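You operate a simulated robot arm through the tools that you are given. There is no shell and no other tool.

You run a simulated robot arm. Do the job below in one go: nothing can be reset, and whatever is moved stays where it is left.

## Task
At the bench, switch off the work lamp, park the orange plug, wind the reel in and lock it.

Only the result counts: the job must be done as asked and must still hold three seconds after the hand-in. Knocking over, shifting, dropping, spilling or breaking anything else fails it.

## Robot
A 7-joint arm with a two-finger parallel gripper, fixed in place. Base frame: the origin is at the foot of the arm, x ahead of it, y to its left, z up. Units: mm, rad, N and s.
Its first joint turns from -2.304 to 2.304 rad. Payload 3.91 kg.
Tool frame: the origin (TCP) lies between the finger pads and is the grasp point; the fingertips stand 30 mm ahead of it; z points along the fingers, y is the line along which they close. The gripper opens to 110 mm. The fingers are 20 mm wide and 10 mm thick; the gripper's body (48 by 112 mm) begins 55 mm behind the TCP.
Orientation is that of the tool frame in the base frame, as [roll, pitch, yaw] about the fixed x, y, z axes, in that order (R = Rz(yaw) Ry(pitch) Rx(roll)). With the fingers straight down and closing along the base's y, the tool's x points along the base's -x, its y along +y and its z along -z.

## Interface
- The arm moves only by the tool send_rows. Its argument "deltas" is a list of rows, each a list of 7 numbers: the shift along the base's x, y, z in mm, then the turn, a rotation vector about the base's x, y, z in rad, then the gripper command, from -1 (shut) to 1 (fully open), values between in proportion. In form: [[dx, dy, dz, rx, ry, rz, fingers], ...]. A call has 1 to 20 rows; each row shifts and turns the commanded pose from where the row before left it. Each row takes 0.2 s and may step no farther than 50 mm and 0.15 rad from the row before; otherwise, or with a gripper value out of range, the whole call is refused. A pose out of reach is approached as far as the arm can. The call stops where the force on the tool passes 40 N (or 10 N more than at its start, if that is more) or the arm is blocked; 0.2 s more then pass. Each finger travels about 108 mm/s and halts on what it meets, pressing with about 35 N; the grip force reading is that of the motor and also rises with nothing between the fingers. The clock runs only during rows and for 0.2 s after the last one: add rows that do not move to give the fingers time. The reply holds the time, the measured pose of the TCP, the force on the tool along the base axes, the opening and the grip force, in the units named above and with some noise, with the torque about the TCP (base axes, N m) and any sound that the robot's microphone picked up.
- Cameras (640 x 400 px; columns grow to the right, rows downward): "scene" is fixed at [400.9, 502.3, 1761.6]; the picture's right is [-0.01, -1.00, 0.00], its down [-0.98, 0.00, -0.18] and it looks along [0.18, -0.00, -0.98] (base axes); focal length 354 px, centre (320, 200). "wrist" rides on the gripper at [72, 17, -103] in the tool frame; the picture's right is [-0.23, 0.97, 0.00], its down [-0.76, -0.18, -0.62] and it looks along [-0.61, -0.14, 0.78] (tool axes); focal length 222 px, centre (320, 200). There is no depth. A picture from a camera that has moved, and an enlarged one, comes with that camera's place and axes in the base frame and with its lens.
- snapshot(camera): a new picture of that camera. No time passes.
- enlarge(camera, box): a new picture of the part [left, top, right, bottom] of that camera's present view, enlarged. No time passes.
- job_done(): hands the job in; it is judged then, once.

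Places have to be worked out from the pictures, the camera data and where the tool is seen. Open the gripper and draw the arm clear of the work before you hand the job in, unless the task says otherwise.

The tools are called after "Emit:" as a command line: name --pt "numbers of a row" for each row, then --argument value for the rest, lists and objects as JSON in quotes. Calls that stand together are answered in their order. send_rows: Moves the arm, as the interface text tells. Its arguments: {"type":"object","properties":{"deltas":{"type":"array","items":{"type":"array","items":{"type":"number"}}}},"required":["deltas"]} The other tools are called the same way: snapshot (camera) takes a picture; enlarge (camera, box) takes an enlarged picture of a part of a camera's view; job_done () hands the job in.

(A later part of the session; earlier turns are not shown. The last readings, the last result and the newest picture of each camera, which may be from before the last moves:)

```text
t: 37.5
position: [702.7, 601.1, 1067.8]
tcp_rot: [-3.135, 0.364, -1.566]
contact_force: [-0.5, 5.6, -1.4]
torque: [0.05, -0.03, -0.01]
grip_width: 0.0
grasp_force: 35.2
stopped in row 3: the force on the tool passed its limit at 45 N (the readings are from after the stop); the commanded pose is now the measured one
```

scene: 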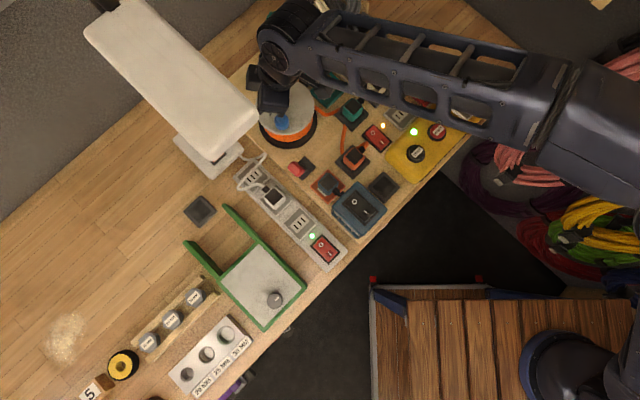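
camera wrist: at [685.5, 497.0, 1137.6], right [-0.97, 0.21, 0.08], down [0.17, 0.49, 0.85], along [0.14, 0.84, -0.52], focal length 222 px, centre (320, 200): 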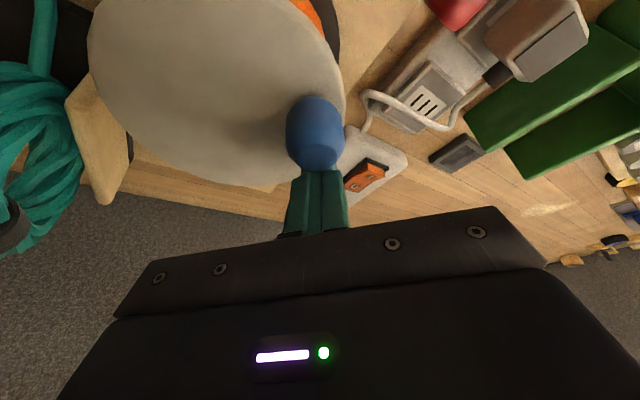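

It is blocked firmly this way, so either the ratchet runs the other way or the reel is locked. I'll lift, go to the other side of the knob and test clockwise gently.

Emit:
send_rows --pt "0 8 0 0 0 0 -1" --pt "0 0 30 0 0 0 -1" --pt "0 0 28 0 0 0 -1" --pt "-1 -38 0 0 0 0 -1" --pt "-1 -38 0 0 0 0 -1" --pt "0 0 -30 0 0 0 -1" --pt "0 0 -28 0 0 0 -1" --pt "0 0 0 0 0 0 -1"

Emit:
snapshot --camera "wrist"

Emit:
enlarge --camera "scene" --box '[230, 60, 370, 190]'

```text
t: 39.3
position: [702.2, 534.1, 1066.4]
tcp_rot: [-3.134, 0.364, -1.568]
contact_force: [0.5, 0.1, -0.1]
torque: [-0.01, 0.01, 0.03]
grip_width: 0.0
grasp_force: 35.1
```

```text
taken
camera wrist: at [683.8, 430.1, 1137.9], right [-0.97, 0.21, 0.07], down [0.17, 0.49, 0.85], along [0.14, 0.85, -0.51], focal length 222 px, centre (320, 200)
```

wrist: 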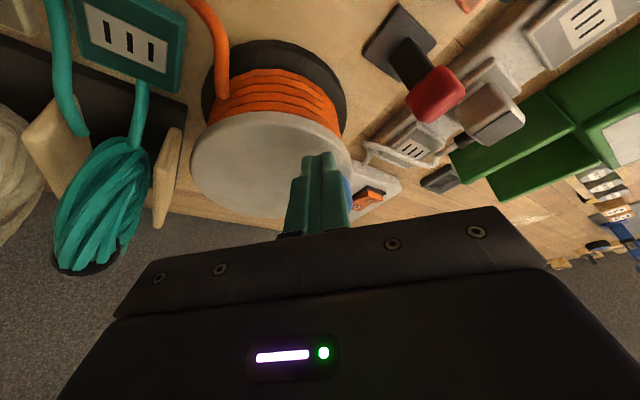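

```text
3.08 times, centred on (300, 125) of scene
camera zoom: at [400.9, 502.3, 1761.6], right [-0.01, -1.0, 0.0], down [-0.98, 0.0, -0.18], along [0.18, 0.0, -0.98], focal length 1091 px, centre (382, 431)
```

zoom: 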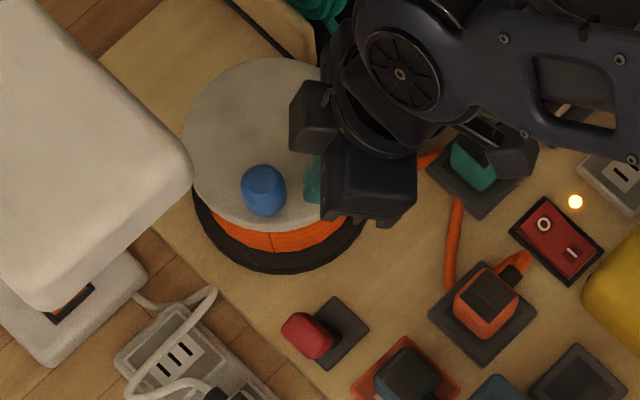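

The peg is now on the −y side of the knob, and I'll push gently toward +y, which is clockwise.

Emit:
send_rows --pt "0 2 0 0 0 0 -1" --pt "0 2 0 0 0 0 -1" --pt "0 2 0 0 0 0 -1" --pt "0 2 0 0 0 0 -1" --pt "0 2 0 0 0 0 -1" --pt "0 2 0 0 0 0 -1" --pt "0.3 2 0 0 0 0 -1" --pt "0.3 2 0 0 0 0 -1" --pt "0 0 0 0 0 0 -1"

Emit:
enlarge --camera "scene" --box '[230, 60, 370, 190]'

```text
t: 41.1
position: [701.8, 544.9, 1067.2]
tcp_rot: [-3.136, 0.36, -1.569]
contact_force: [-7.5, -18.0, 9.9]
torque: [-0.2, 0.3, 0.22]
grip_width: 0.0
grasp_force: 34.8
stopped in row 8: the force on the tool passed its limit at 46 N (the readings are from after the stop); the commanded pose is now the measured one
```

```text
3.08 times, centred on (300, 125) of scene
camera zoom: at [400.9, 502.3, 1761.6], right [-0.01, -1.0, 0.0], down [-0.98, 0.0, -0.18], along [0.18, 0.0, -0.98], focal length 1091 px, centre (382, 431)
```

zoom: 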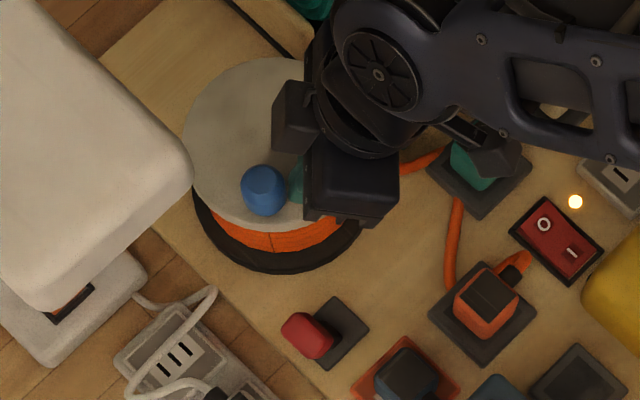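

Both directions are blocked, so the reel is locked and the lever's present +u lean must be the locked position. I have to flip it to unlock before winding. I'll back off, lift, turn the tool and go above the +u side of the red lever knob, which is near (608, 555, 1000).

Emit:
send_rows --pt "0 -8 0 0 0 0 -1" --pt "0 0 30 0 0 0 -1" --pt "0 0 30 0 0 0 -1" --pt "-20.9 6.3 0 0 0 -0.1287 -1" --pt "-20.9 6.3 0 0 0 -0.1287 -1" --pt "-20.9 6.3 0 0 0 -0.1287 -1" --pt "-20.9 6.3 0 0 0 -0.1287 -1" --pt "-20.9 6.3 0 0 0 -0.1287 -1" --pt "-20.9 6.3 0 0 0 -0.1287 -1" --pt "0 0 0 0 0 0 -1"

Emit:
snapshot --camera "wrist"

Emit:
snapshot --camera "scene"

```text
t: 43.3
position: [577.5, 574.6, 1126.6]
tcp_rot: [-3.136, 0.361, -2.343]
contact_force: [0.2, -0.1, 0.3]
torque: [-0.03, 0.01, 0.01]
grip_width: 0.3
grasp_force: 34.8
```

```text
taken
camera wrist: at [492.1, 512.0, 1197.2], right [-0.55, 0.83, 0.08], down [0.47, 0.23, 0.85], along [0.69, 0.5, -0.52], focal length 222 px, centre (320, 200)
```

wrist: 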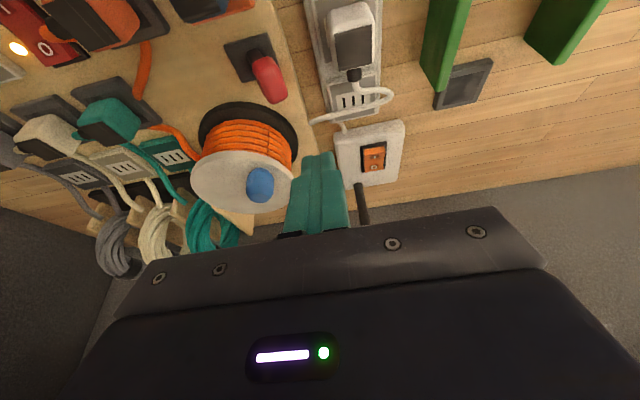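

```text
taken
```

scene: 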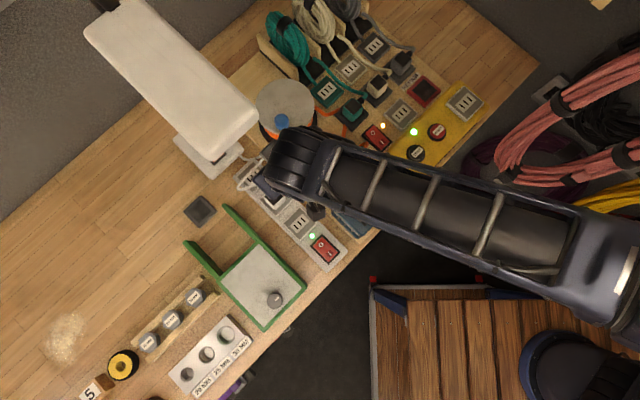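

The lever and the peg are both in view. I'll enlarge to compute the lever knob's position relative to the peg.

Emit:
enlarge --camera "wrist" --box '[210, 20, 410, 190]'

Emit:
enlarge --camera "scene" --box '[220, 90, 360, 220]'

```text
2.35 times, centred on (310, 105) of wrist
camera zoom: at [492.1, 512.0, 1197.2], right [-0.55, 0.83, 0.08], down [0.47, 0.23, 0.85], along [0.69, 0.5, -0.52], focal length 523 px, centre (344, 424)
```

zoom: 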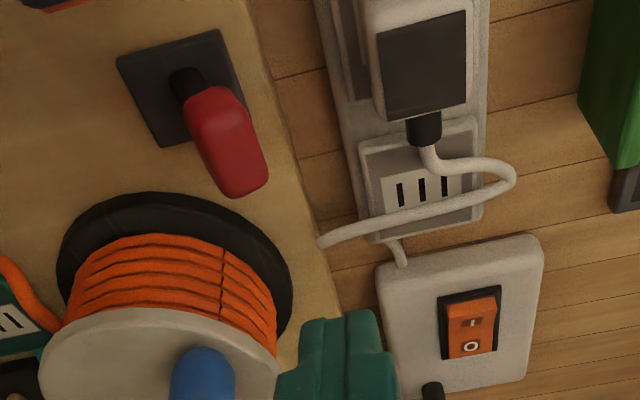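

```text
3.08 times, centred on (290, 155) of scene
camera zoom: at [400.9, 502.3, 1761.6], right [-0.01, -1.0, 0.0], down [-0.98, 0.0, -0.18], along [0.18, 0.0, -0.98], focal length 1091 px, centre (412, 338)
```

zoom: 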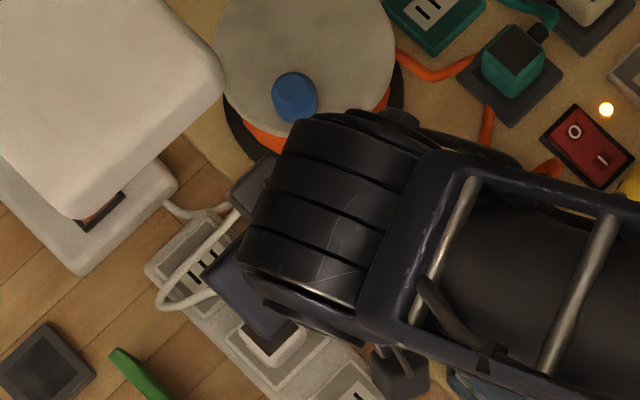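

The lever knob is at about (609, 554, 1000), 37 mm from the peg along u. I'll shift 5 mm more toward +u and lower the peg beside it.

Emit:
send_rows --pt "-3.6 3.5 -20 0 0 0 -1" --pt "0 0 -30 0 0 0 -1" --pt "0 0 -25 0 0 0 -1" --pt "0 0 -12 0 0 0 -1" --pt "0 0 0 0 0 0 -1"

Emit:
snapshot --camera "wrist"

Emit:
enlarge --camera "wrist" --box '[210, 60, 410, 200]'

```text
t: 44.5
position: [573.0, 577.4, 1039.0]
tcp_rot: [-3.136, 0.36, -2.341]
contact_force: [0.0, 0.9, 1.3]
torque: [0.0, 0.0, 0.0]
grip_width: 0.0
grasp_force: 35.3
```

```text
taken
camera wrist: at [486.2, 514.5, 1109.7], right [-0.55, 0.83, 0.08], down [0.47, 0.23, 0.85], along [0.69, 0.5, -0.52], focal length 222 px, centre (320, 200)
```

wrist: 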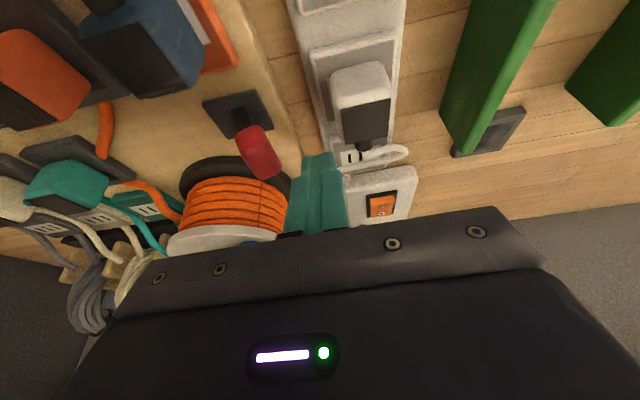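

```text
2.86 times, centred on (310, 130) of wrist
camera zoom: at [486.2, 514.5, 1109.7], right [-0.55, 0.83, 0.08], down [0.47, 0.23, 0.85], along [0.69, 0.5, -0.52], focal length 635 px, centre (349, 400)
```

zoom: 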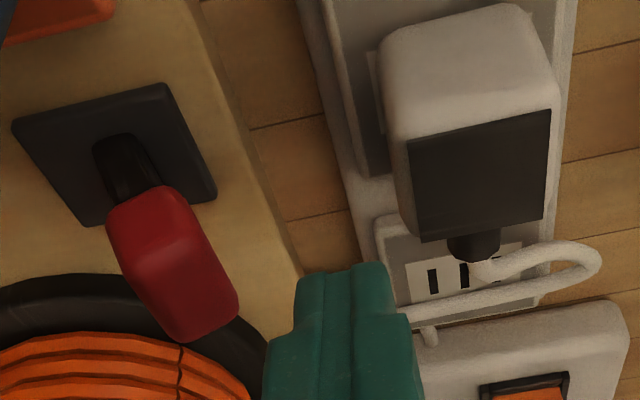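

The lever knob's centre is nearer z≈989. I'll lower the peg a further 22 mm; it clears the white plug by about 6 mm sideways.

Emit:
send_rows --pt "0 0 -8 0 0 0 -1" --pt "0 0 -8 0 0 0 -1" --pt "0 0 -6 0 0 0 -1" --pt "0 0 0 0 0 0 -1"

Emit:
enlarge --camera "wrist" --box '[210, 60, 410, 200]'

```text
t: 45.5
position: [573.8, 580.9, 1016.4]
tcp_rot: [-3.137, 0.359, -2.341]
contact_force: [-0.7, 0.3, -0.5]
torque: [-0.03, -0.02, 0.0]
grip_width: 0.1
grasp_force: 34.9
```

```text
2.86 times, centred on (310, 130) of wrist
camera zoom: at [487.1, 516.4, 1087.8], right [-0.55, 0.83, 0.08], down [0.47, 0.23, 0.85], along [0.69, 0.51, -0.52], focal length 635 px, centre (349, 400)
```

zoom: 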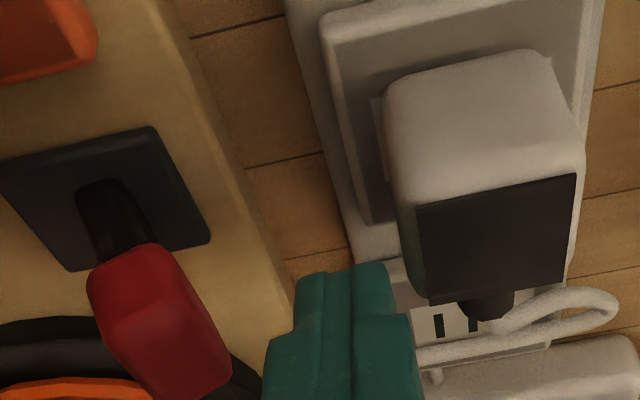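

The peg sits about 44 mm toward +u and 5 mm too far along v from the lever knob. I'll correct v, then push slowly toward −u.

Emit:
send_rows --pt "-3.5 -3.6 0 0 0 0 -1" --pt "3.6 -3.5 0 0 0 0 -1" --pt "3.6 -3.5 0 0 0 0 -1" --pt "2.86 -2.8 0 0 0 0 -1" --pt "2.14 -2.1 0 0 0 0 -1" --pt "2.14 -2.1 0 0 0 0 -1" --pt "2.14 -2.1 0 0 0 0 -1" --pt "2.14 -2.1 0 0 0 0 -1" --pt "2.14 -2.1 0 0 0 0 -1" --pt "2.14 -2.1 0 0 0 0 -1" --pt "0 0 0 0 0 0 -1"

Emit:
enlarge --camera "wrist" --box '[210, 60, 410, 200]'

```text
t: 47.9
position: [594.0, 553.5, 1017.2]
tcp_rot: [-3.137, 0.36, -2.34]
contact_force: [-1.7, 0.1, 0.4]
torque: [0.0, -0.02, 0.03]
grip_width: 0.0
grasp_force: 34.9
```

```text
2.86 times, centred on (310, 130) of wrist
camera zoom: at [507.8, 490.4, 1087.6], right [-0.55, 0.83, 0.08], down [0.47, 0.23, 0.85], along [0.69, 0.5, -0.52], focal length 635 px, centre (349, 400)
```

zoom: 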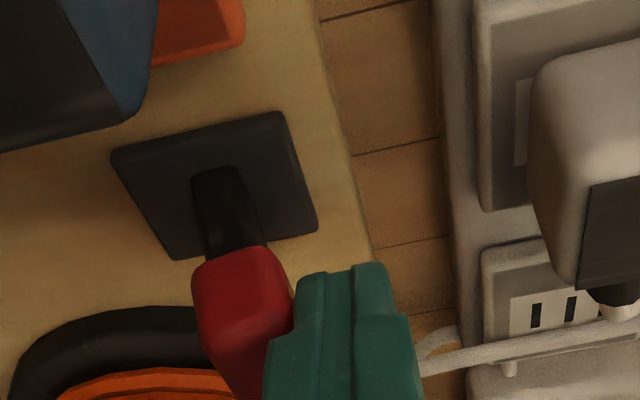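

The peg touches the knob and the lever is starting to come upright with little resistance. I'll keep pushing toward −u.

Emit:
send_rows --pt "2.14 -2.1 0 0 0 0 -1" --pt "2.14 -2.1 0 0 0 0 -1" --pt "2.14 -2.1 0 0 0 0 -1" --pt "2.14 -2.1 0 0 0 0 -1" --pt "2.14 -2.1 0 0 0 0 -1" --pt "2.14 -2.1 0 0 0 0 -1" --pt "2.14 -2.1 0 0 0 0 -1" --pt "2.14 -2.1 0 0 0 0 -1" --pt "0 0 0 0 0 0 -1"

Emit:
enlarge --camera "wrist" --box '[210, 60, 410, 200]'

```text
t: 49.9
position: [610.2, 535.7, 1017.3]
tcp_rot: [-3.137, 0.358, -2.341]
contact_force: [-0.5, -1.1, 0.2]
torque: [0.01, 0.05, -0.03]
grip_width: 0.1
grasp_force: 35.1
```

```text
2.86 times, centred on (310, 130) of wrist
camera zoom: at [524.3, 472.8, 1088.3], right [-0.55, 0.83, 0.08], down [0.47, 0.23, 0.85], along [0.69, 0.5, -0.52], focal length 635 px, centre (349, 400)
```

zoom: 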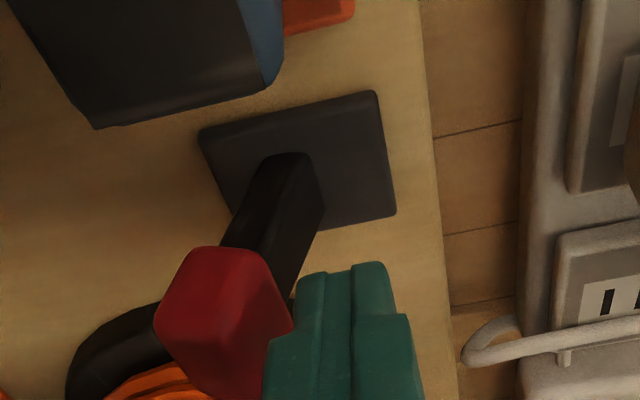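

The lever has passed upright and leans toward −u. I'll keep pushing until it reaches its end.

Emit:
send_rows --pt "2.14 -2.1 0 0 0 0 -1" --pt "2.14 -2.1 0 0 0 0 -1" --pt "2.14 -2.1 0 0 0 0 -1" --pt "2.14 -2.1 0 0 0 0 -1" --pt "2.14 -2.1 0 0 0 0 -1" --pt "0 0 0 0 0 0 -1"

Emit:
enlarge --camera "wrist" --box '[210, 60, 410, 200]'

```text
t: 51.4
position: [615.5, 528.9, 1017.4]
tcp_rot: [-3.139, 0.361, -2.335]
contact_force: [-8.6, 6.2, 3.9]
torque: [0.22, 0.27, 0.02]
grip_width: 0.0
grasp_force: 34.9
stopped in row 6: the force on the tool passed its limit at 41 N (the readings are from after the stop); the commanded pose is now the measured one
```

```text
2.86 times, centred on (310, 130) of wrist
camera zoom: at [530.7, 465.8, 1089.5], right [-0.55, 0.83, 0.08], down [0.47, 0.23, 0.85], along [0.69, 0.51, -0.52], focal length 635 px, centre (349, 400)
```

zoom: 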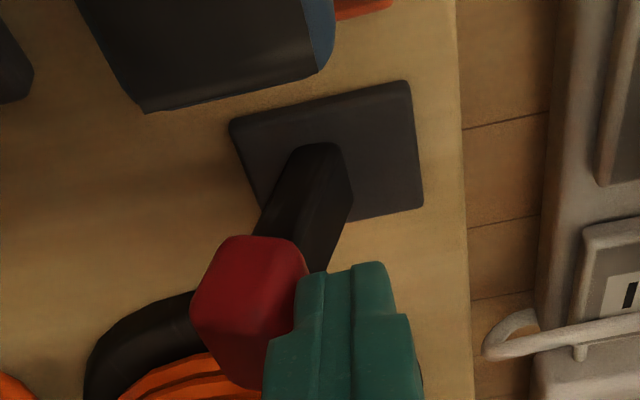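

The lever hit its end stop leaning toward −u. I'll back off, lift and confirm it stays, then check the reel.

Emit:
send_rows --pt "-5 4.9 0 0 0 0 -1" --pt "-5 4.9 0 0 0 0 -1" --pt "0 0 40 0 0 0 -1" --pt "0 0 40 0 0 0 -1" --pt "0 0 30 0 0 0 -1" --pt "0 0 0 0 0 0 -1"

Emit:
snapshot --camera "wrist"

Emit:
enlarge --camera "wrist" --box '[210, 20, 410, 190]'

```text
t: 52.8
position: [606.2, 540.7, 1128.3]
tcp_rot: [-3.141, 0.358, -2.337]
contact_force: [-0.3, 0.4, -0.3]
torque: [0.0, -0.01, 0.03]
grip_width: 0.1
grasp_force: 35.5
```

```text
taken
camera wrist: at [520.8, 477.2, 1200.2], right [-0.55, 0.83, 0.08], down [0.47, 0.23, 0.85], along [0.69, 0.51, -0.52], focal length 222 px, centre (320, 200)
```

wrist: 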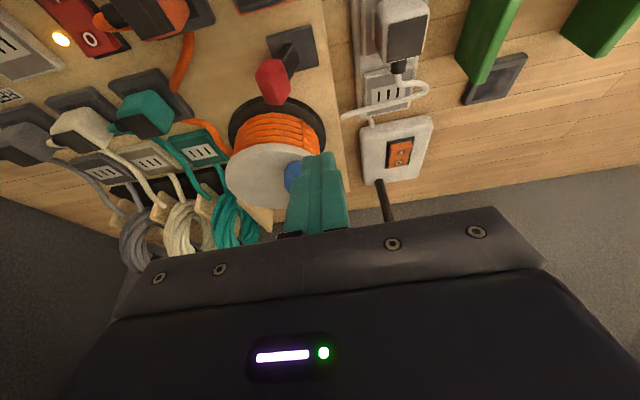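

```text
2.35 times, centred on (310, 105) of wrist
camera zoom: at [520.8, 477.2, 1200.2], right [-0.55, 0.83, 0.08], down [0.47, 0.23, 0.85], along [0.69, 0.51, -0.52], focal length 523 px, centre (344, 424)
```

zoom: 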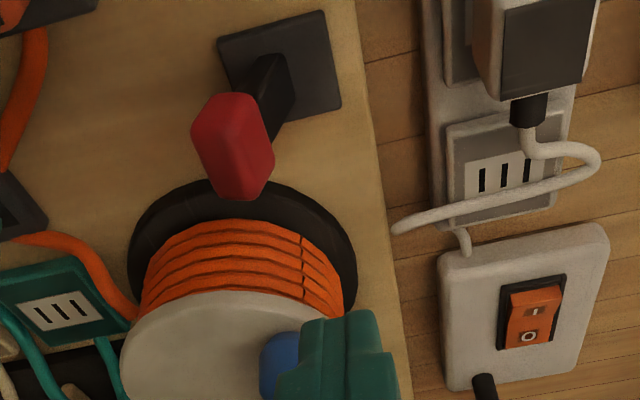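

The lever stays over toward −u. I'll return to the reel with the earlier cranking orientation, by a route that stays clear of the lamp head, and test counter-clockwise gently.

Emit:
send_rows --pt "16 -0.6 0 0 0 0.128 -1" --pt "16 -0.6 0 0 0 0.128 -1" --pt "16 -0.6 0 0 0 0.128 -1" --pt "16 -0.6 0 0 0 0.128 -1" --pt "16 -0.6 0 0 0 0.128 -1" --pt "16 -0.6 0 0 0 0.128 -1" --pt "6 36 -5 0 0 0 -1" --pt "6 36 -5 0 0 0 -1" --pt "0 0 0 0 0 0 -1"

Emit:
snapshot --camera "wrist"

Emit:
enlarge --camera "scene" --box '[220, 50, 380, 190]'

```text
t: 54.8
position: [713.6, 607.1, 1120.0]
tcp_rot: [-3.14, 0.359, -1.568]
contact_force: [-0.7, -0.1, 0.2]
torque: [0.0, 0.04, -0.03]
grip_width: 0.0
grasp_force: 34.8
```

```text
taken
camera wrist: at [697.7, 502.5, 1189.7], right [-0.97, 0.21, 0.08], down [0.18, 0.49, 0.85], along [0.14, 0.84, -0.52], focal length 222 px, centre (320, 200)
```

wrist: 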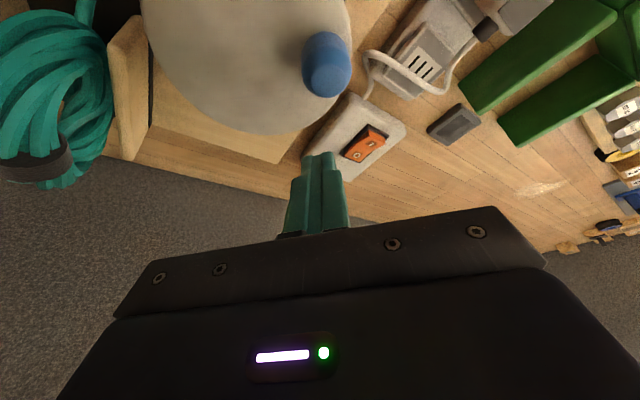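

```text
2.86 times, centred on (300, 120) of scene
camera zoom: at [400.9, 502.3, 1761.6], right [-0.01, -1.0, 0.0], down [-0.98, 0.0, -0.18], along [0.18, 0.0, -0.98], focal length 1013 px, centre (377, 429)
```

zoom: 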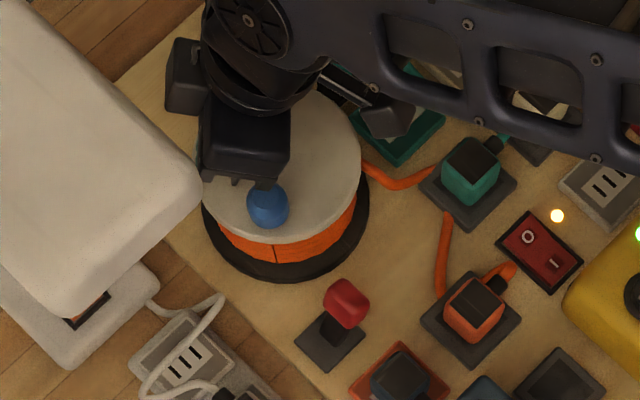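

I'm above the start point again. I'll lower the peg and push slowly counter-clockwise.

Emit:
send_rows --pt "0 1 -20 0 0 0 -1" --pt "0 1 -20 0 0 0 -1" --pt "0 0 -10 0 0 0 -1" --pt "0 0 -6 0 0 0 -1" --pt "-4 -5 0 0 0 0 -1" --pt "-2 -2.5 0 0 0 0 -1" --pt "-1.5 -2.5 0 0 0 0 -1" --pt "-1.2 -2.5 0 0 0 0 -1" --pt "-1 -2.5 0 0 0 0 -1" --pt "-0.8 -2.5 0 0 0 0 -1" --pt "-0.6 -2.5 0 0 0 0 -1" --pt "-0.4 -2.5 0 0 0 0 -1" --pt "0 0 0 0 0 0 -1"

Emit:
snapshot --camera "wrist"

Emit:
enlarge --camera "scene" --box '[220, 50, 380, 190]'

```text
t: 57.6
position: [704.3, 587.3, 1061.6]
tcp_rot: [-3.14, 0.359, -1.57]
contact_force: [-0.7, 0.3, 3.2]
torque: [-0.01, -0.01, -0.01]
grip_width: 0.1
grasp_force: 35.1
```

```text
taken
camera wrist: at [686.0, 482.0, 1133.1], right [-0.97, 0.21, 0.08], down [0.18, 0.49, 0.85], along [0.14, 0.84, -0.52], focal length 222 px, centre (320, 200)
```

wrist: 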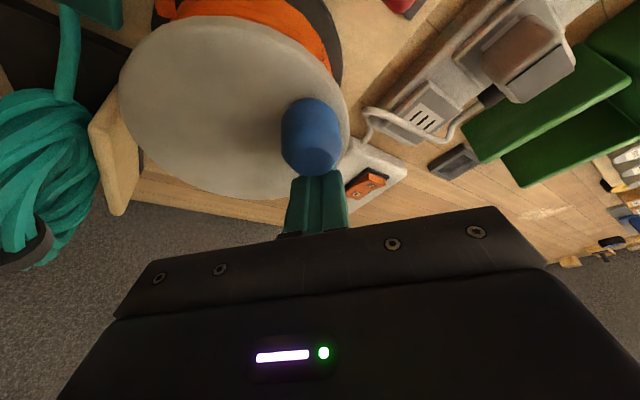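

```text
2.86 times, centred on (300, 120) of scene
camera zoom: at [400.9, 502.3, 1761.6], right [-0.01, -1.0, 0.0], down [-0.98, 0.0, -0.18], along [0.18, 0.0, -0.98], focal length 1013 px, centre (377, 429)
```

zoom: 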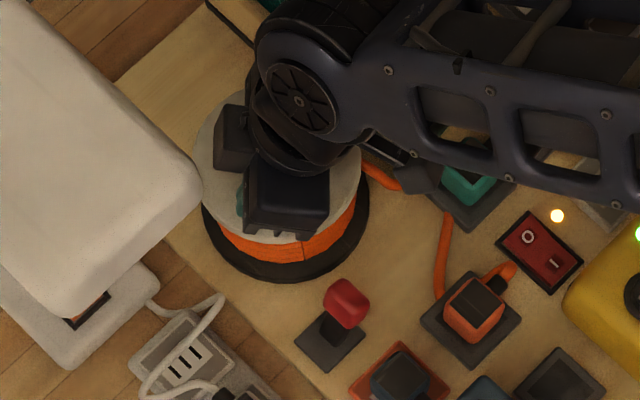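

The reel turns now: the winding seam moved and the force is only a few newtons. So leaning −u is unlocked and +u is locked. I'll continue a quarter turn counter-clockwise and watch the cable.

Emit:
send_rows --pt "-3 -8.41 0 0 0 0 -1" --pt "0 -8.54 0 0 0 0 -1" --pt "1.48 -8.41 0 0 0 0 -1" --pt "2.92 -8.02 0 0 0 0 -1" --pt "4.27 -7.4 0 0 0 0 -1" --pt "5.49 -6.54 0 0 0 0 -1" --pt "6.54 -5.49 0 0 0 0 -1" --pt "7.4 -4.27 0 0 0 0 -1" --pt "0 0 0 0 0 0 -1"

Emit:
snapshot --camera "wrist"

Emit:
enlarge --camera "scene" --box '[220, 50, 380, 190]'

```text
t: 59.6
position: [730.9, 528.7, 1060.8]
tcp_rot: [-3.141, 0.359, -1.569]
contact_force: [-0.2, -1.3, -0.3]
torque: [0.02, 0.02, 0.01]
grip_width: 0.0
grasp_force: 34.5
```

```text
taken
camera wrist: at [712.1, 423.7, 1132.6], right [-0.97, 0.21, 0.08], down [0.18, 0.49, 0.85], along [0.14, 0.84, -0.52], focal length 222 px, centre (320, 200)
```

wrist: 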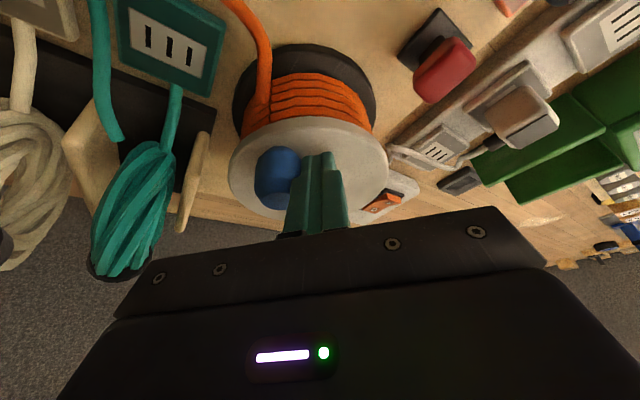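

```text
2.86 times, centred on (300, 120) of scene
camera zoom: at [400.9, 502.3, 1761.6], right [-0.01, -1.0, 0.0], down [-0.98, 0.0, -0.18], along [0.18, 0.0, -0.98], focal length 1013 px, centre (377, 429)
```

zoom: 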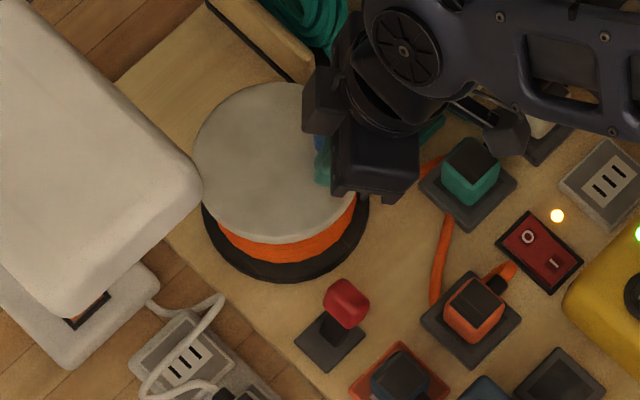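

The knob has gone round about 100°. I'll look closely at the cable to see whether the slack shrinks or grows.

Emit:
enlarge --camera "scene" --box '[300, 90, 380, 180]'

Emit:
enlarge --camera "wrist" --box '[180, 0, 400, 160]'

```text
4.44 times, centred on (340, 135) of scene
camera zoom: at [400.9, 502.3, 1761.6], right [-0.01, -1.0, 0.0], down [-0.98, 0.0, -0.18], along [0.18, 0.0, -0.98], focal length 1575 px, centre (231, 489)
```

zoom: 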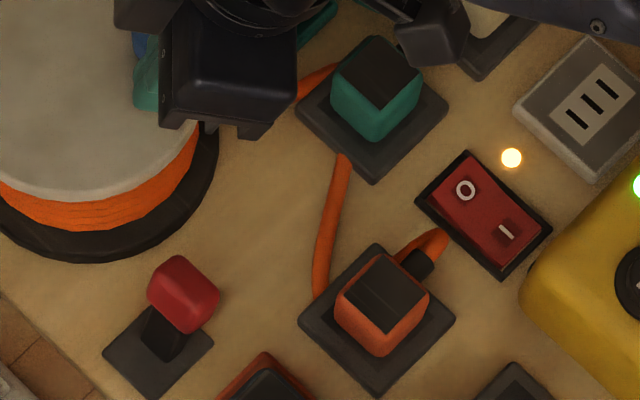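

```text
2.50 times, centred on (290, 80) of wrist
camera zoom: at [712.1, 423.7, 1132.6], right [-0.97, 0.21, 0.08], down [0.18, 0.49, 0.85], along [0.14, 0.84, -0.52], focal length 555 px, centre (395, 500)
```

zoom: 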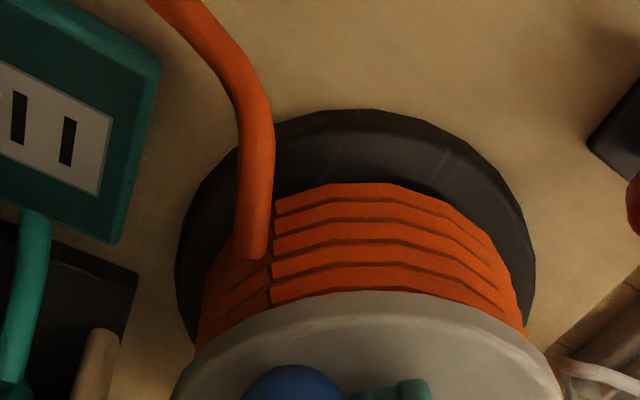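

The slack change after 100° is too small to judge. I'll turn another 100° counter-clockwise and compare.

Emit:
send_rows --pt "8.02 -2.92 0 0 0 0 -1" --pt "8.41 -1.48 0 0 0 0 -1" --pt "8.54 0 0 0 0 0 -1" --pt "8.41 1.48 0 0 0 0 -1" --pt "8.02 2.92 0 0 0 0 -1" --pt "7.4 4.27 0 0 0 0 -1" --pt "6.54 5.49 0 0 0 0 -1" --pt "5.49 6.54 0 0 0 0 -1" --pt "4.27 7.4 0 0 0 0 -1" --pt "2.92 8.02 0 0 0 0 -1" --pt "0 0 0 0 0 0 -1"

Emit:
snapshot --camera "wrist"

Emit:
enlarge --camera "scene" --box '[300, 90, 380, 180]'

Emit:
enlarge --camera "scene" --box '[220, 50, 380, 190]'

```text
t: 62.0
position: [795.8, 561.3, 1062.2]
tcp_rot: [-3.14, 0.36, -1.569]
contact_force: [0.3, -0.5, 0.7]
torque: [0.0, -0.03, 0.02]
grip_width: 0.0
grasp_force: 35.8
```

```text
taken
camera wrist: at [778.8, 456.6, 1133.8], right [-0.97, 0.21, 0.08], down [0.18, 0.49, 0.85], along [0.14, 0.84, -0.52], focal length 222 px, centre (320, 200)
```

wrist: 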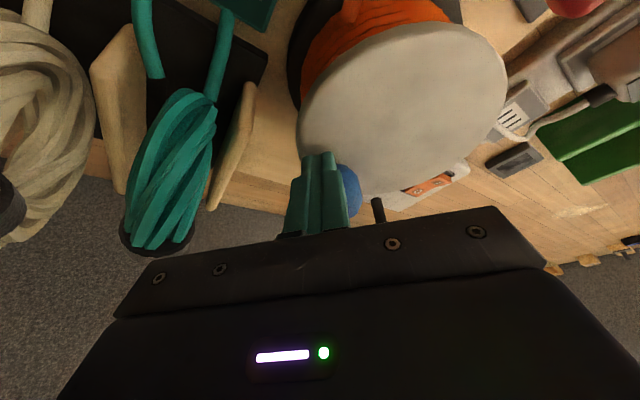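

```text
4.44 times, centred on (340, 135) of scene
camera zoom: at [400.9, 502.3, 1761.6], right [-0.01, -1.0, 0.0], down [-0.98, 0.0, -0.18], along [0.18, 0.0, -0.98], focal length 1575 px, centre (231, 489)
```

zoom: 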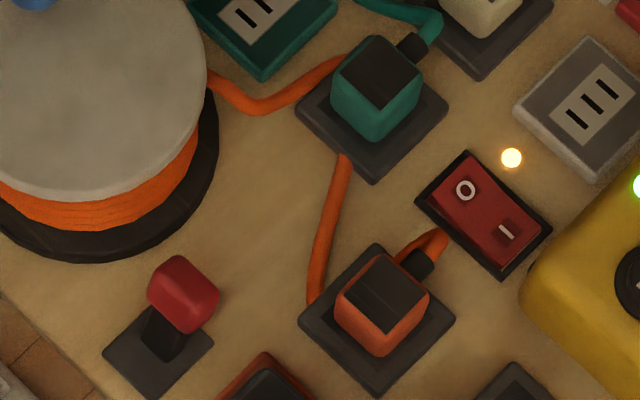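

```text
2.86 times, centred on (300, 120) of scene
camera zoom: at [400.9, 502.3, 1761.6], right [-0.01, -1.0, 0.0], down [-0.98, 0.0, -0.18], along [0.18, 0.0, -0.98], focal length 1013 px, centre (377, 429)
```

zoom: 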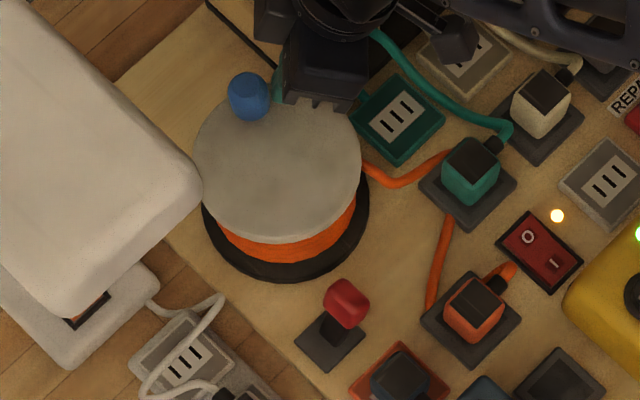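

The cable's loop near the plug has changed only slightly, bulging a little toward +u. I'll continue counter-clockwise by another half turn to get a clear trend.

Emit:
send_rows --pt "1.48 8.41 0 0 0 0 -1" --pt "0 8.54 0 0 0 0 -1" --pt "-1.48 8.41 0 0 0 0 -1" --pt "-2.92 8.02 0 0 0 0 -1" --pt "-4.27 7.4 0 0 0 0 -1" --pt "-5.49 6.54 0 0 0 0 -1" --pt "-6.54 5.49 0 0 0 0 -1" --pt "-7.4 4.27 0 0 0 0 -1" --pt "-8.02 2.92 0 0 0 0 -1" --pt "-8.41 1.48 0 0 0 0 -1" --pt "-8.54 0 0 0 0 0 -1" --pt "-8.41 -1.48 0 0 0 0 -1" --pt "-8.02 -2.92 0 0 0 0 -1" --pt "0 0 0 0 0 0 -1"

Emit:
enlarge --camera "scene" --box '[300, 90, 380, 180]'

Emit:
enlarge --camera "scene" --box '[200, 30, 360, 170]'

```text
t: 65.0
position: [728.6, 619.3, 1062.8]
tcp_rot: [-3.14, 0.36, -1.568]
contact_force: [0.8, 0.3, -0.1]
torque: [-0.02, -0.02, -0.02]
grip_width: 0.0
grasp_force: 35.1
```

```text
4.44 times, centred on (340, 135) of scene
camera zoom: at [400.9, 502.3, 1761.6], right [-0.01, -1.0, 0.0], down [-0.98, 0.0, -0.18], along [0.18, 0.0, -0.98], focal length 1575 px, centre (231, 489)
```

zoom: 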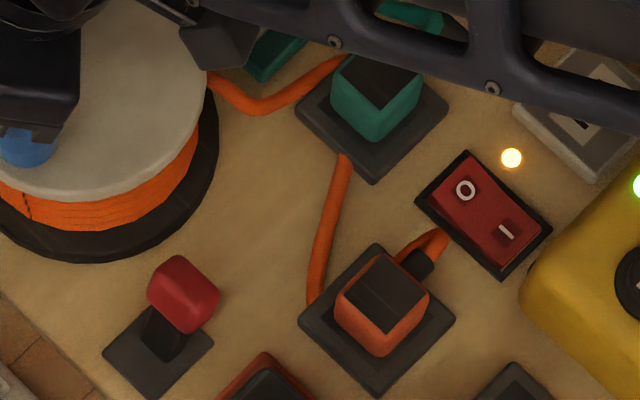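

```text
2.86 times, centred on (280, 100) of scene
camera zoom: at [400.9, 502.3, 1761.6], right [-0.01, -1.0, 0.0], down [-0.98, 0.0, -0.18], along [0.18, 0.0, -0.98], focal length 1013 px, centre (434, 486)
```

zoom: 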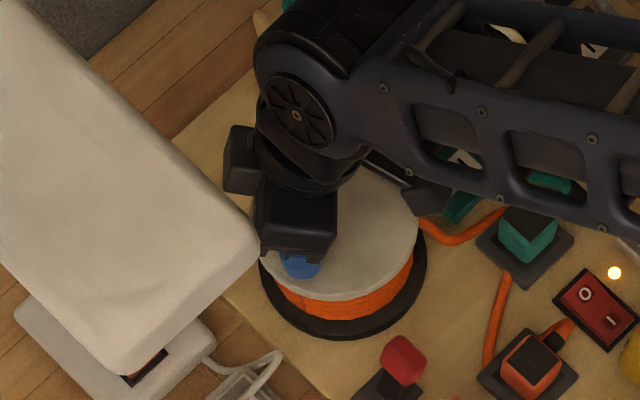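

Counter-clockwise makes no difference to the cable, which already seems at full slack, so winding in must be clockwise. I'll lift over the knob to its other side so I can push it clockwise.

Emit:
send_rows --pt "2 3 0 0 0 0 -1" --pt "0 0 30 0 0 0 -1" --pt "0 0 30 0 0 0 -1" --pt "-14 -30 0 0 0 0 -1" --pt "-14 -30 0 0 0 0 -1" --pt "0 0 0 0 0 0 -1"

Emit:
snapshot --camera "wrist"

Emit:
enlarge --camera "scene" --box '[200, 30, 360, 170]'

```text
t: 66.4
position: [702.3, 561.8, 1120.6]
tcp_rot: [-3.139, 0.361, -1.569]
contact_force: [0.5, -0.6, -0.5]
torque: [0.03, 0.02, -0.02]
grip_width: 0.1
grasp_force: 34.6
```

```text
taken
camera wrist: at [685.7, 457.4, 1192.2], right [-0.97, 0.21, 0.08], down [0.18, 0.49, 0.85], along [0.14, 0.84, -0.52], focal length 222 px, centre (320, 200)
```

wrist: 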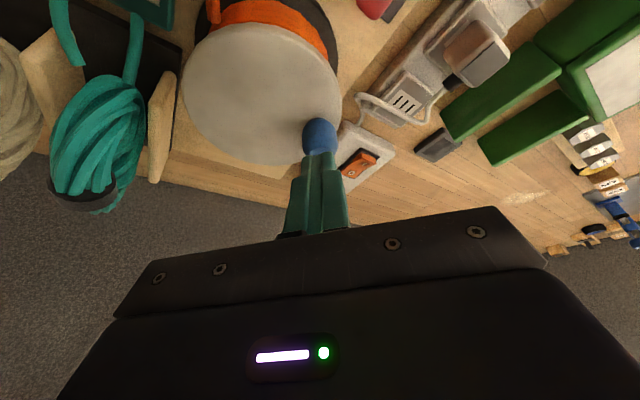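

```text
2.86 times, centred on (280, 100) of scene
camera zoom: at [400.9, 502.3, 1761.6], right [-0.01, -1.0, 0.0], down [-0.98, 0.0, -0.18], along [0.18, 0.0, -0.98], focal length 1013 px, centre (434, 486)
```

zoom: 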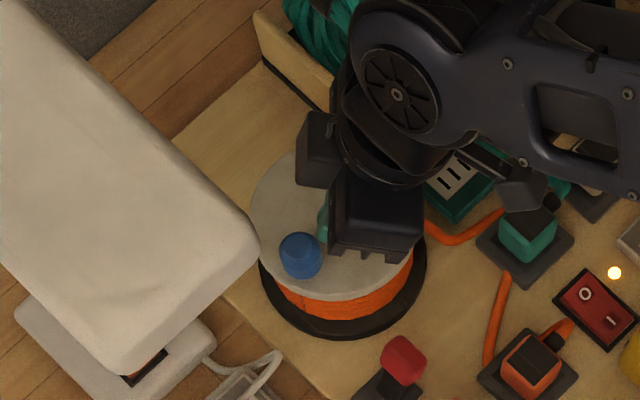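

The peg is on the −y side of the knob, which sits at about 149°. I'll lower it, make contact gently and push clockwise.

Emit:
send_rows --pt "0 0 -30 0 0 0 -1" --pt "0 0 -28 0 0 0 -1" --pt "-0.7 4.2 0 0 0 0 -1" --pt "-0.4 4.2 0 0 0 0 -1" --pt "0 4.3 0 0 0 0 -1" --pt "0.3 4.3 0 0 0 0 -1" --pt "0.7 4.2 0 0 0 0 -1" --pt "1.0 4.2 0 0 0 0 -1" --pt "1.4 4.0 0 0 0 0 -1" --pt "1.6 4.0 0 0 0 0 -1" --pt "2.1 3.7 0 0 0 0 -1" --pt "2.3 3.7 0 0 0 0 -1" --pt "5.49 6.54 0 0 0 0 -1" --pt "6.54 5.49 0 0 0 0 -1" --pt "7.4 4.27 0 0 0 0 -1" --pt "0 0 0 0 0 0 -1"

Emit:
snapshot --camera "wrist"

Emit:
enlarge --camera "scene" --box '[200, 30, 360, 170]'

Emit:
enlarge --camera "scene" --box '[300, 90, 380, 180]'

```text
t: 69.8
position: [731.2, 617.7, 1065.4]
tcp_rot: [-3.14, 0.361, -1.567]
contact_force: [-0.5, -0.2, -0.2]
torque: [0.03, -0.01, -0.05]
grip_width: 0.1
grasp_force: 35.0
```

```text
taken
camera wrist: at [712.8, 513.0, 1136.4], right [-0.97, 0.21, 0.08], down [0.18, 0.49, 0.85], along [0.14, 0.84, -0.52], focal length 222 px, centre (320, 200)
```

wrist: 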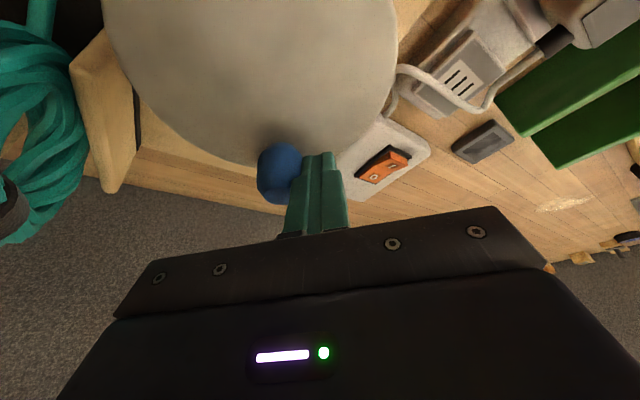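

```text
2.86 times, centred on (280, 100) of scene
camera zoom: at [400.9, 502.3, 1761.6], right [-0.01, -1.0, 0.0], down [-0.98, 0.0, -0.18], along [0.18, 0.0, -0.98], focal length 1013 px, centre (434, 486)
```

zoom: 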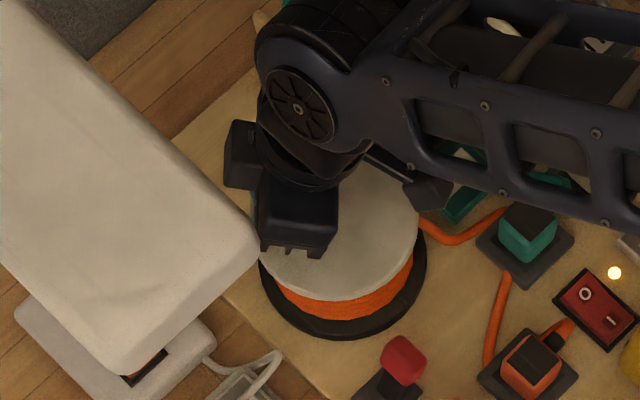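

```text
4.44 times, centred on (340, 135) of scene
camera zoom: at [400.9, 502.3, 1761.6], right [-0.01, -1.0, 0.0], down [-0.98, 0.0, -0.18], along [0.18, 0.0, -0.98], focal length 1575 px, centre (231, 489)
```

zoom: 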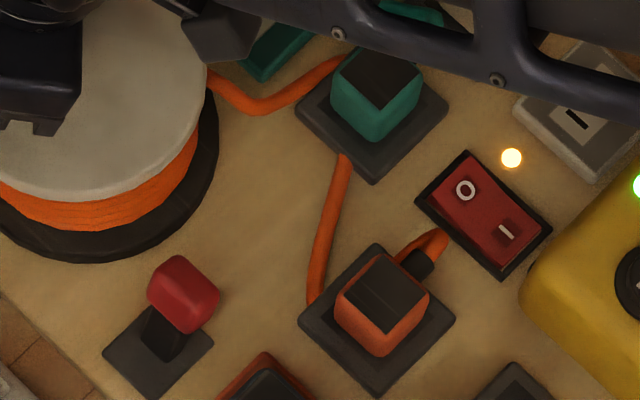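

The reel turns freely clockwise as well. The counter-clockwise turns may first have to be undone before the slack shortens, so I'll crank clockwise most of a turn and watch.

Emit:
send_rows --pt "8.02 2.92 0 0 0 0 -1" --pt "8.41 1.48 0 0 0 0 -1" --pt "8.54 0 0 0 0 0 -1" --pt "8.41 -1.48 0 0 0 0 -1" --pt "8.02 -2.92 0 0 0 0 -1" --pt "7.4 -4.27 0 0 0 0 -1" --pt "6.54 -5.49 0 0 0 0 -1" --pt "5.49 -6.54 0 0 0 0 -1" --pt "4.27 -7.4 0 0 0 0 -1" --pt "2.92 -8.02 0 0 0 0 -1" --pt "1.48 -8.41 0 0 0 0 -1" --pt "0 -8.54 0 0 0 0 -1" --pt "-1.48 -8.41 0 0 0 0 -1" --pt "-2.92 -8.02 0 0 0 0 -1" --pt "-4.27 -7.4 0 0 0 0 -1" --pt "-5.49 -6.54 0 0 0 0 -1" --pt "-6.54 -5.49 0 0 0 0 -1" --pt "-7.4 -4.27 0 0 0 0 -1" --pt "0 0 0 0 0 0 -1"

Emit:
snapshot --camera "wrist"

Emit:
enlarge --camera "scene" --box '[300, 90, 380, 180]'

```text
t: 73.8
position: [772.9, 528.7, 1061.7]
tcp_rot: [-3.141, 0.36, -1.57]
contact_force: [0.2, -0.5, 1.2]
torque: [-0.01, 0.03, 0.02]
grip_width: 0.0
grasp_force: 34.9
```

```text
taken
camera wrist: at [754.7, 423.9, 1134.0], right [-0.97, 0.21, 0.08], down [0.18, 0.49, 0.85], along [0.14, 0.84, -0.52], focal length 222 px, centre (320, 200)
```

wrist: 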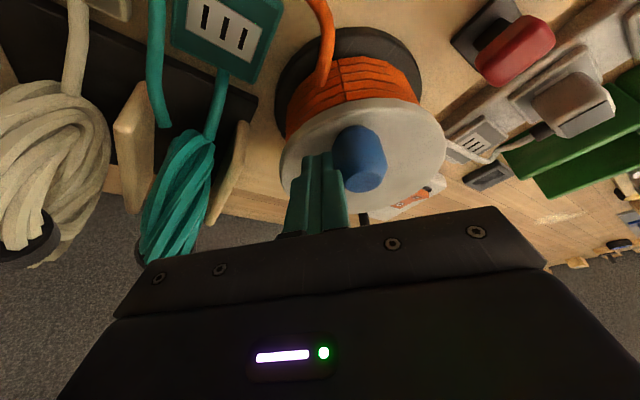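

```text
4.44 times, centred on (340, 135) of scene
camera zoom: at [400.9, 502.3, 1761.6], right [-0.01, -1.0, 0.0], down [-0.98, 0.0, -0.18], along [0.18, 0.0, -0.98], focal length 1575 px, centre (231, 489)
```

zoom: 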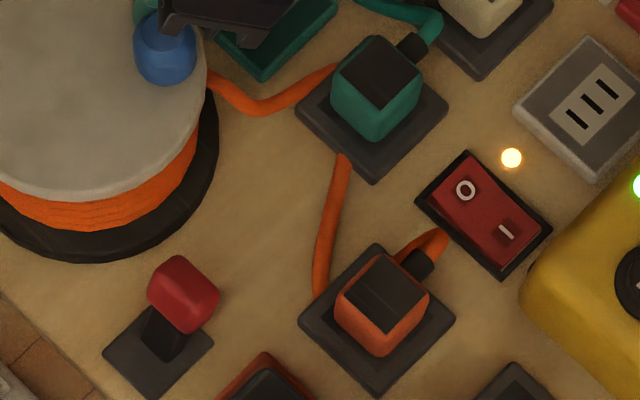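

Now the trend is clear: counter-clockwise added slack and clockwise takes it back, so clockwise winds in. I'll continue clockwise half a turn and check again.

Emit:
send_rows --pt "-9.5 -2.0 0 0 0 0 -1" --pt "-9.5 -1.0 0 0 0 0 -1" --pt "-8.54 0 0 0 0 0 -1" --pt "-8.41 1.48 0 0 0 0 -1" --pt "-8.02 2.92 0 0 0 0 -1" --pt "-7.4 4.27 0 0 0 0 -1" --pt "-6.54 5.49 0 0 0 0 -1" --pt "-5.49 6.54 0 0 0 0 -1" --pt "-4.27 7.4 0 0 0 0 -1" --pt "-2.92 8.02 0 0 0 0 -1" --pt "-1.48 8.41 0 0 0 0 -1" --pt "0 8.54 0 0 0 0 -1" --pt "1.48 8.41 0 0 0 0 -1" --pt "2.92 8.02 0 0 0 0 -1" --pt "4.27 7.4 0 0 0 0 -1" --pt "5.49 6.54 0 0 0 0 -1" --pt "6.54 5.49 0 0 0 0 -1" --pt "0 0 0 0 0 0 -1"

Emit:
snapshot --camera "wrist"

Emit:
enlarge --camera "scene" --box '[300, 90, 380, 180]'

```text
t: 77.6
position: [719.9, 614.7, 1064.0]
tcp_rot: [-3.139, 0.362, -1.569]
contact_force: [-0.3, 0.3, 0.0]
torque: [0.02, 0.0, 0.05]
grip_width: 0.0
grasp_force: 35.4
```

```text
taken
camera wrist: at [703.0, 510.3, 1135.3], right [-0.97, 0.21, 0.08], down [0.18, 0.49, 0.85], along [0.14, 0.84, -0.52], focal length 222 px, centre (320, 200)
```

wrist: 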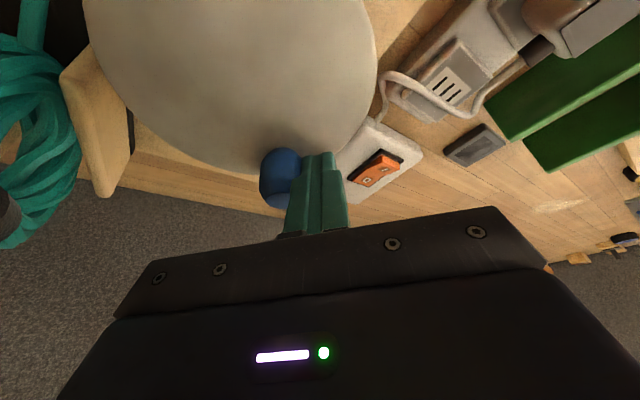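

```text
4.44 times, centred on (340, 135) of scene
camera zoom: at [400.9, 502.3, 1761.6], right [-0.01, -1.0, 0.0], down [-0.98, 0.0, -0.18], along [0.18, 0.0, -0.98], focal length 1575 px, centre (231, 489)
```

zoom: 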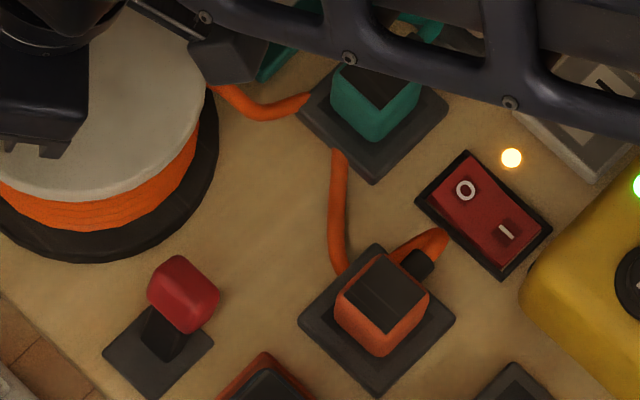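

Clockwise clearly takes in the slack. I'll continue with another half turn.

Emit:
send_rows --pt "7.4 4.27 0 0 0 0 -1" --pt "8.02 2.92 0 0 0 0 -1" --pt "8.41 1.48 0 0 0 0 -1" --pt "8.54 0 0 0 0 0 -1" --pt "8.41 -1.48 0 0 0 0 -1" --pt "8.02 -2.92 0 0 0 0 -1" --pt "7.4 -4.27 0 0 0 0 -1" --pt "6.54 -5.49 0 0 0 0 -1" --pt "5.49 -6.54 0 0 0 0 -1" --pt "4.27 -7.4 0 0 0 0 -1" --pt "2.92 -8.02 0 0 0 0 -1" --pt "1.48 -8.41 0 0 0 0 -1" --pt "0 -8.54 0 0 0 0 -1" --pt "-1.48 -8.41 0 0 0 0 -1" --pt "-2.92 -8.02 0 0 0 0 -1" --pt "-4.27 -7.4 0 0 0 0 -1" --pt "-5.49 -6.54 0 0 0 0 -1" --pt "-6.54 -5.49 0 0 0 0 -1" --pt "0 0 0 0 0 0 -1"

Emit:
snapshot --camera "wrist"

Emit:
enlarge --camera "scene" --box '[300, 90, 380, 180]'

```text
t: 81.6
position: [775.8, 535.1, 1063.7]
tcp_rot: [-3.141, 0.361, -1.569]
contact_force: [1.4, -0.7, 1.7]
torque: [0.0, 0.03, 0.01]
grip_width: 0.2
grasp_force: 35.2
```

```text
taken
camera wrist: at [758.6, 430.9, 1135.2], right [-0.97, 0.21, 0.08], down [0.18, 0.49, 0.85], along [0.14, 0.84, -0.52], focal length 222 px, centre (320, 200)
```

wrist: 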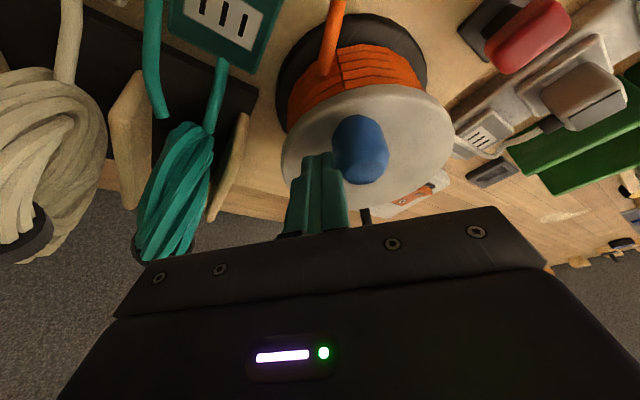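

```text
4.44 times, centred on (340, 135) of scene
camera zoom: at [400.9, 502.3, 1761.6], right [-0.01, -1.0, 0.0], down [-0.98, 0.0, -0.18], along [0.18, 0.0, -0.98], focal length 1575 px, centre (231, 489)
```

zoom: 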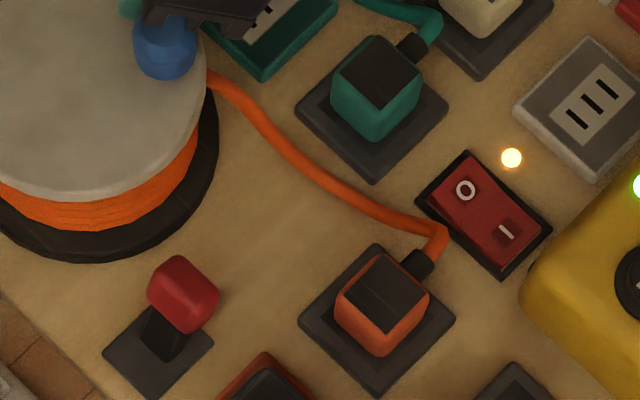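

The cable now runs straight from the reel to the plug with only about 20 mm of slack. I'll take up the rest in small steps and watch the force so the plug isn't pulled.

Emit:
send_rows --pt "-3.7 -2.2 0 0 0 0 -1" --pt "-3.9 -1.9 0 0 0 0 -1" --pt "-4.0 -1.5 0 0 0 0 -1" --pt "0 0 0 0 0 0 -1"

Emit:
enlarge --camera "scene" --box '[300, 90, 380, 180]'

```text
t: 82.6
position: [765.2, 528.7, 1063.9]
tcp_rot: [-3.14, 0.362, -1.57]
contact_force: [0.6, -0.1, 0.6]
torque: [0.02, -0.02, 0.04]
grip_width: 0.1
grasp_force: 34.8
```

```text
4.44 times, centred on (340, 135) of scene
camera zoom: at [400.9, 502.3, 1761.6], right [-0.01, -1.0, 0.0], down [-0.98, 0.0, -0.18], along [0.18, 0.0, -0.98], focal length 1575 px, centre (231, 489)
```

zoom: 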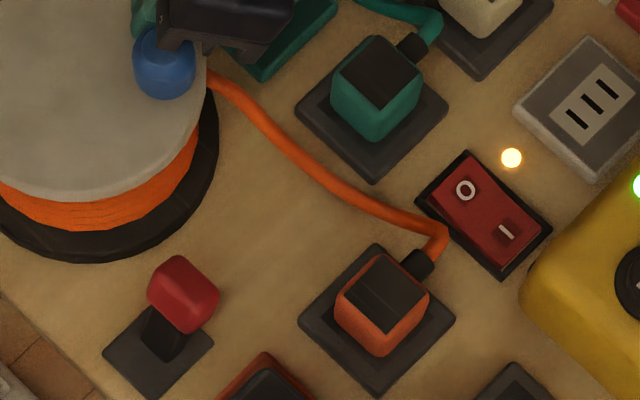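

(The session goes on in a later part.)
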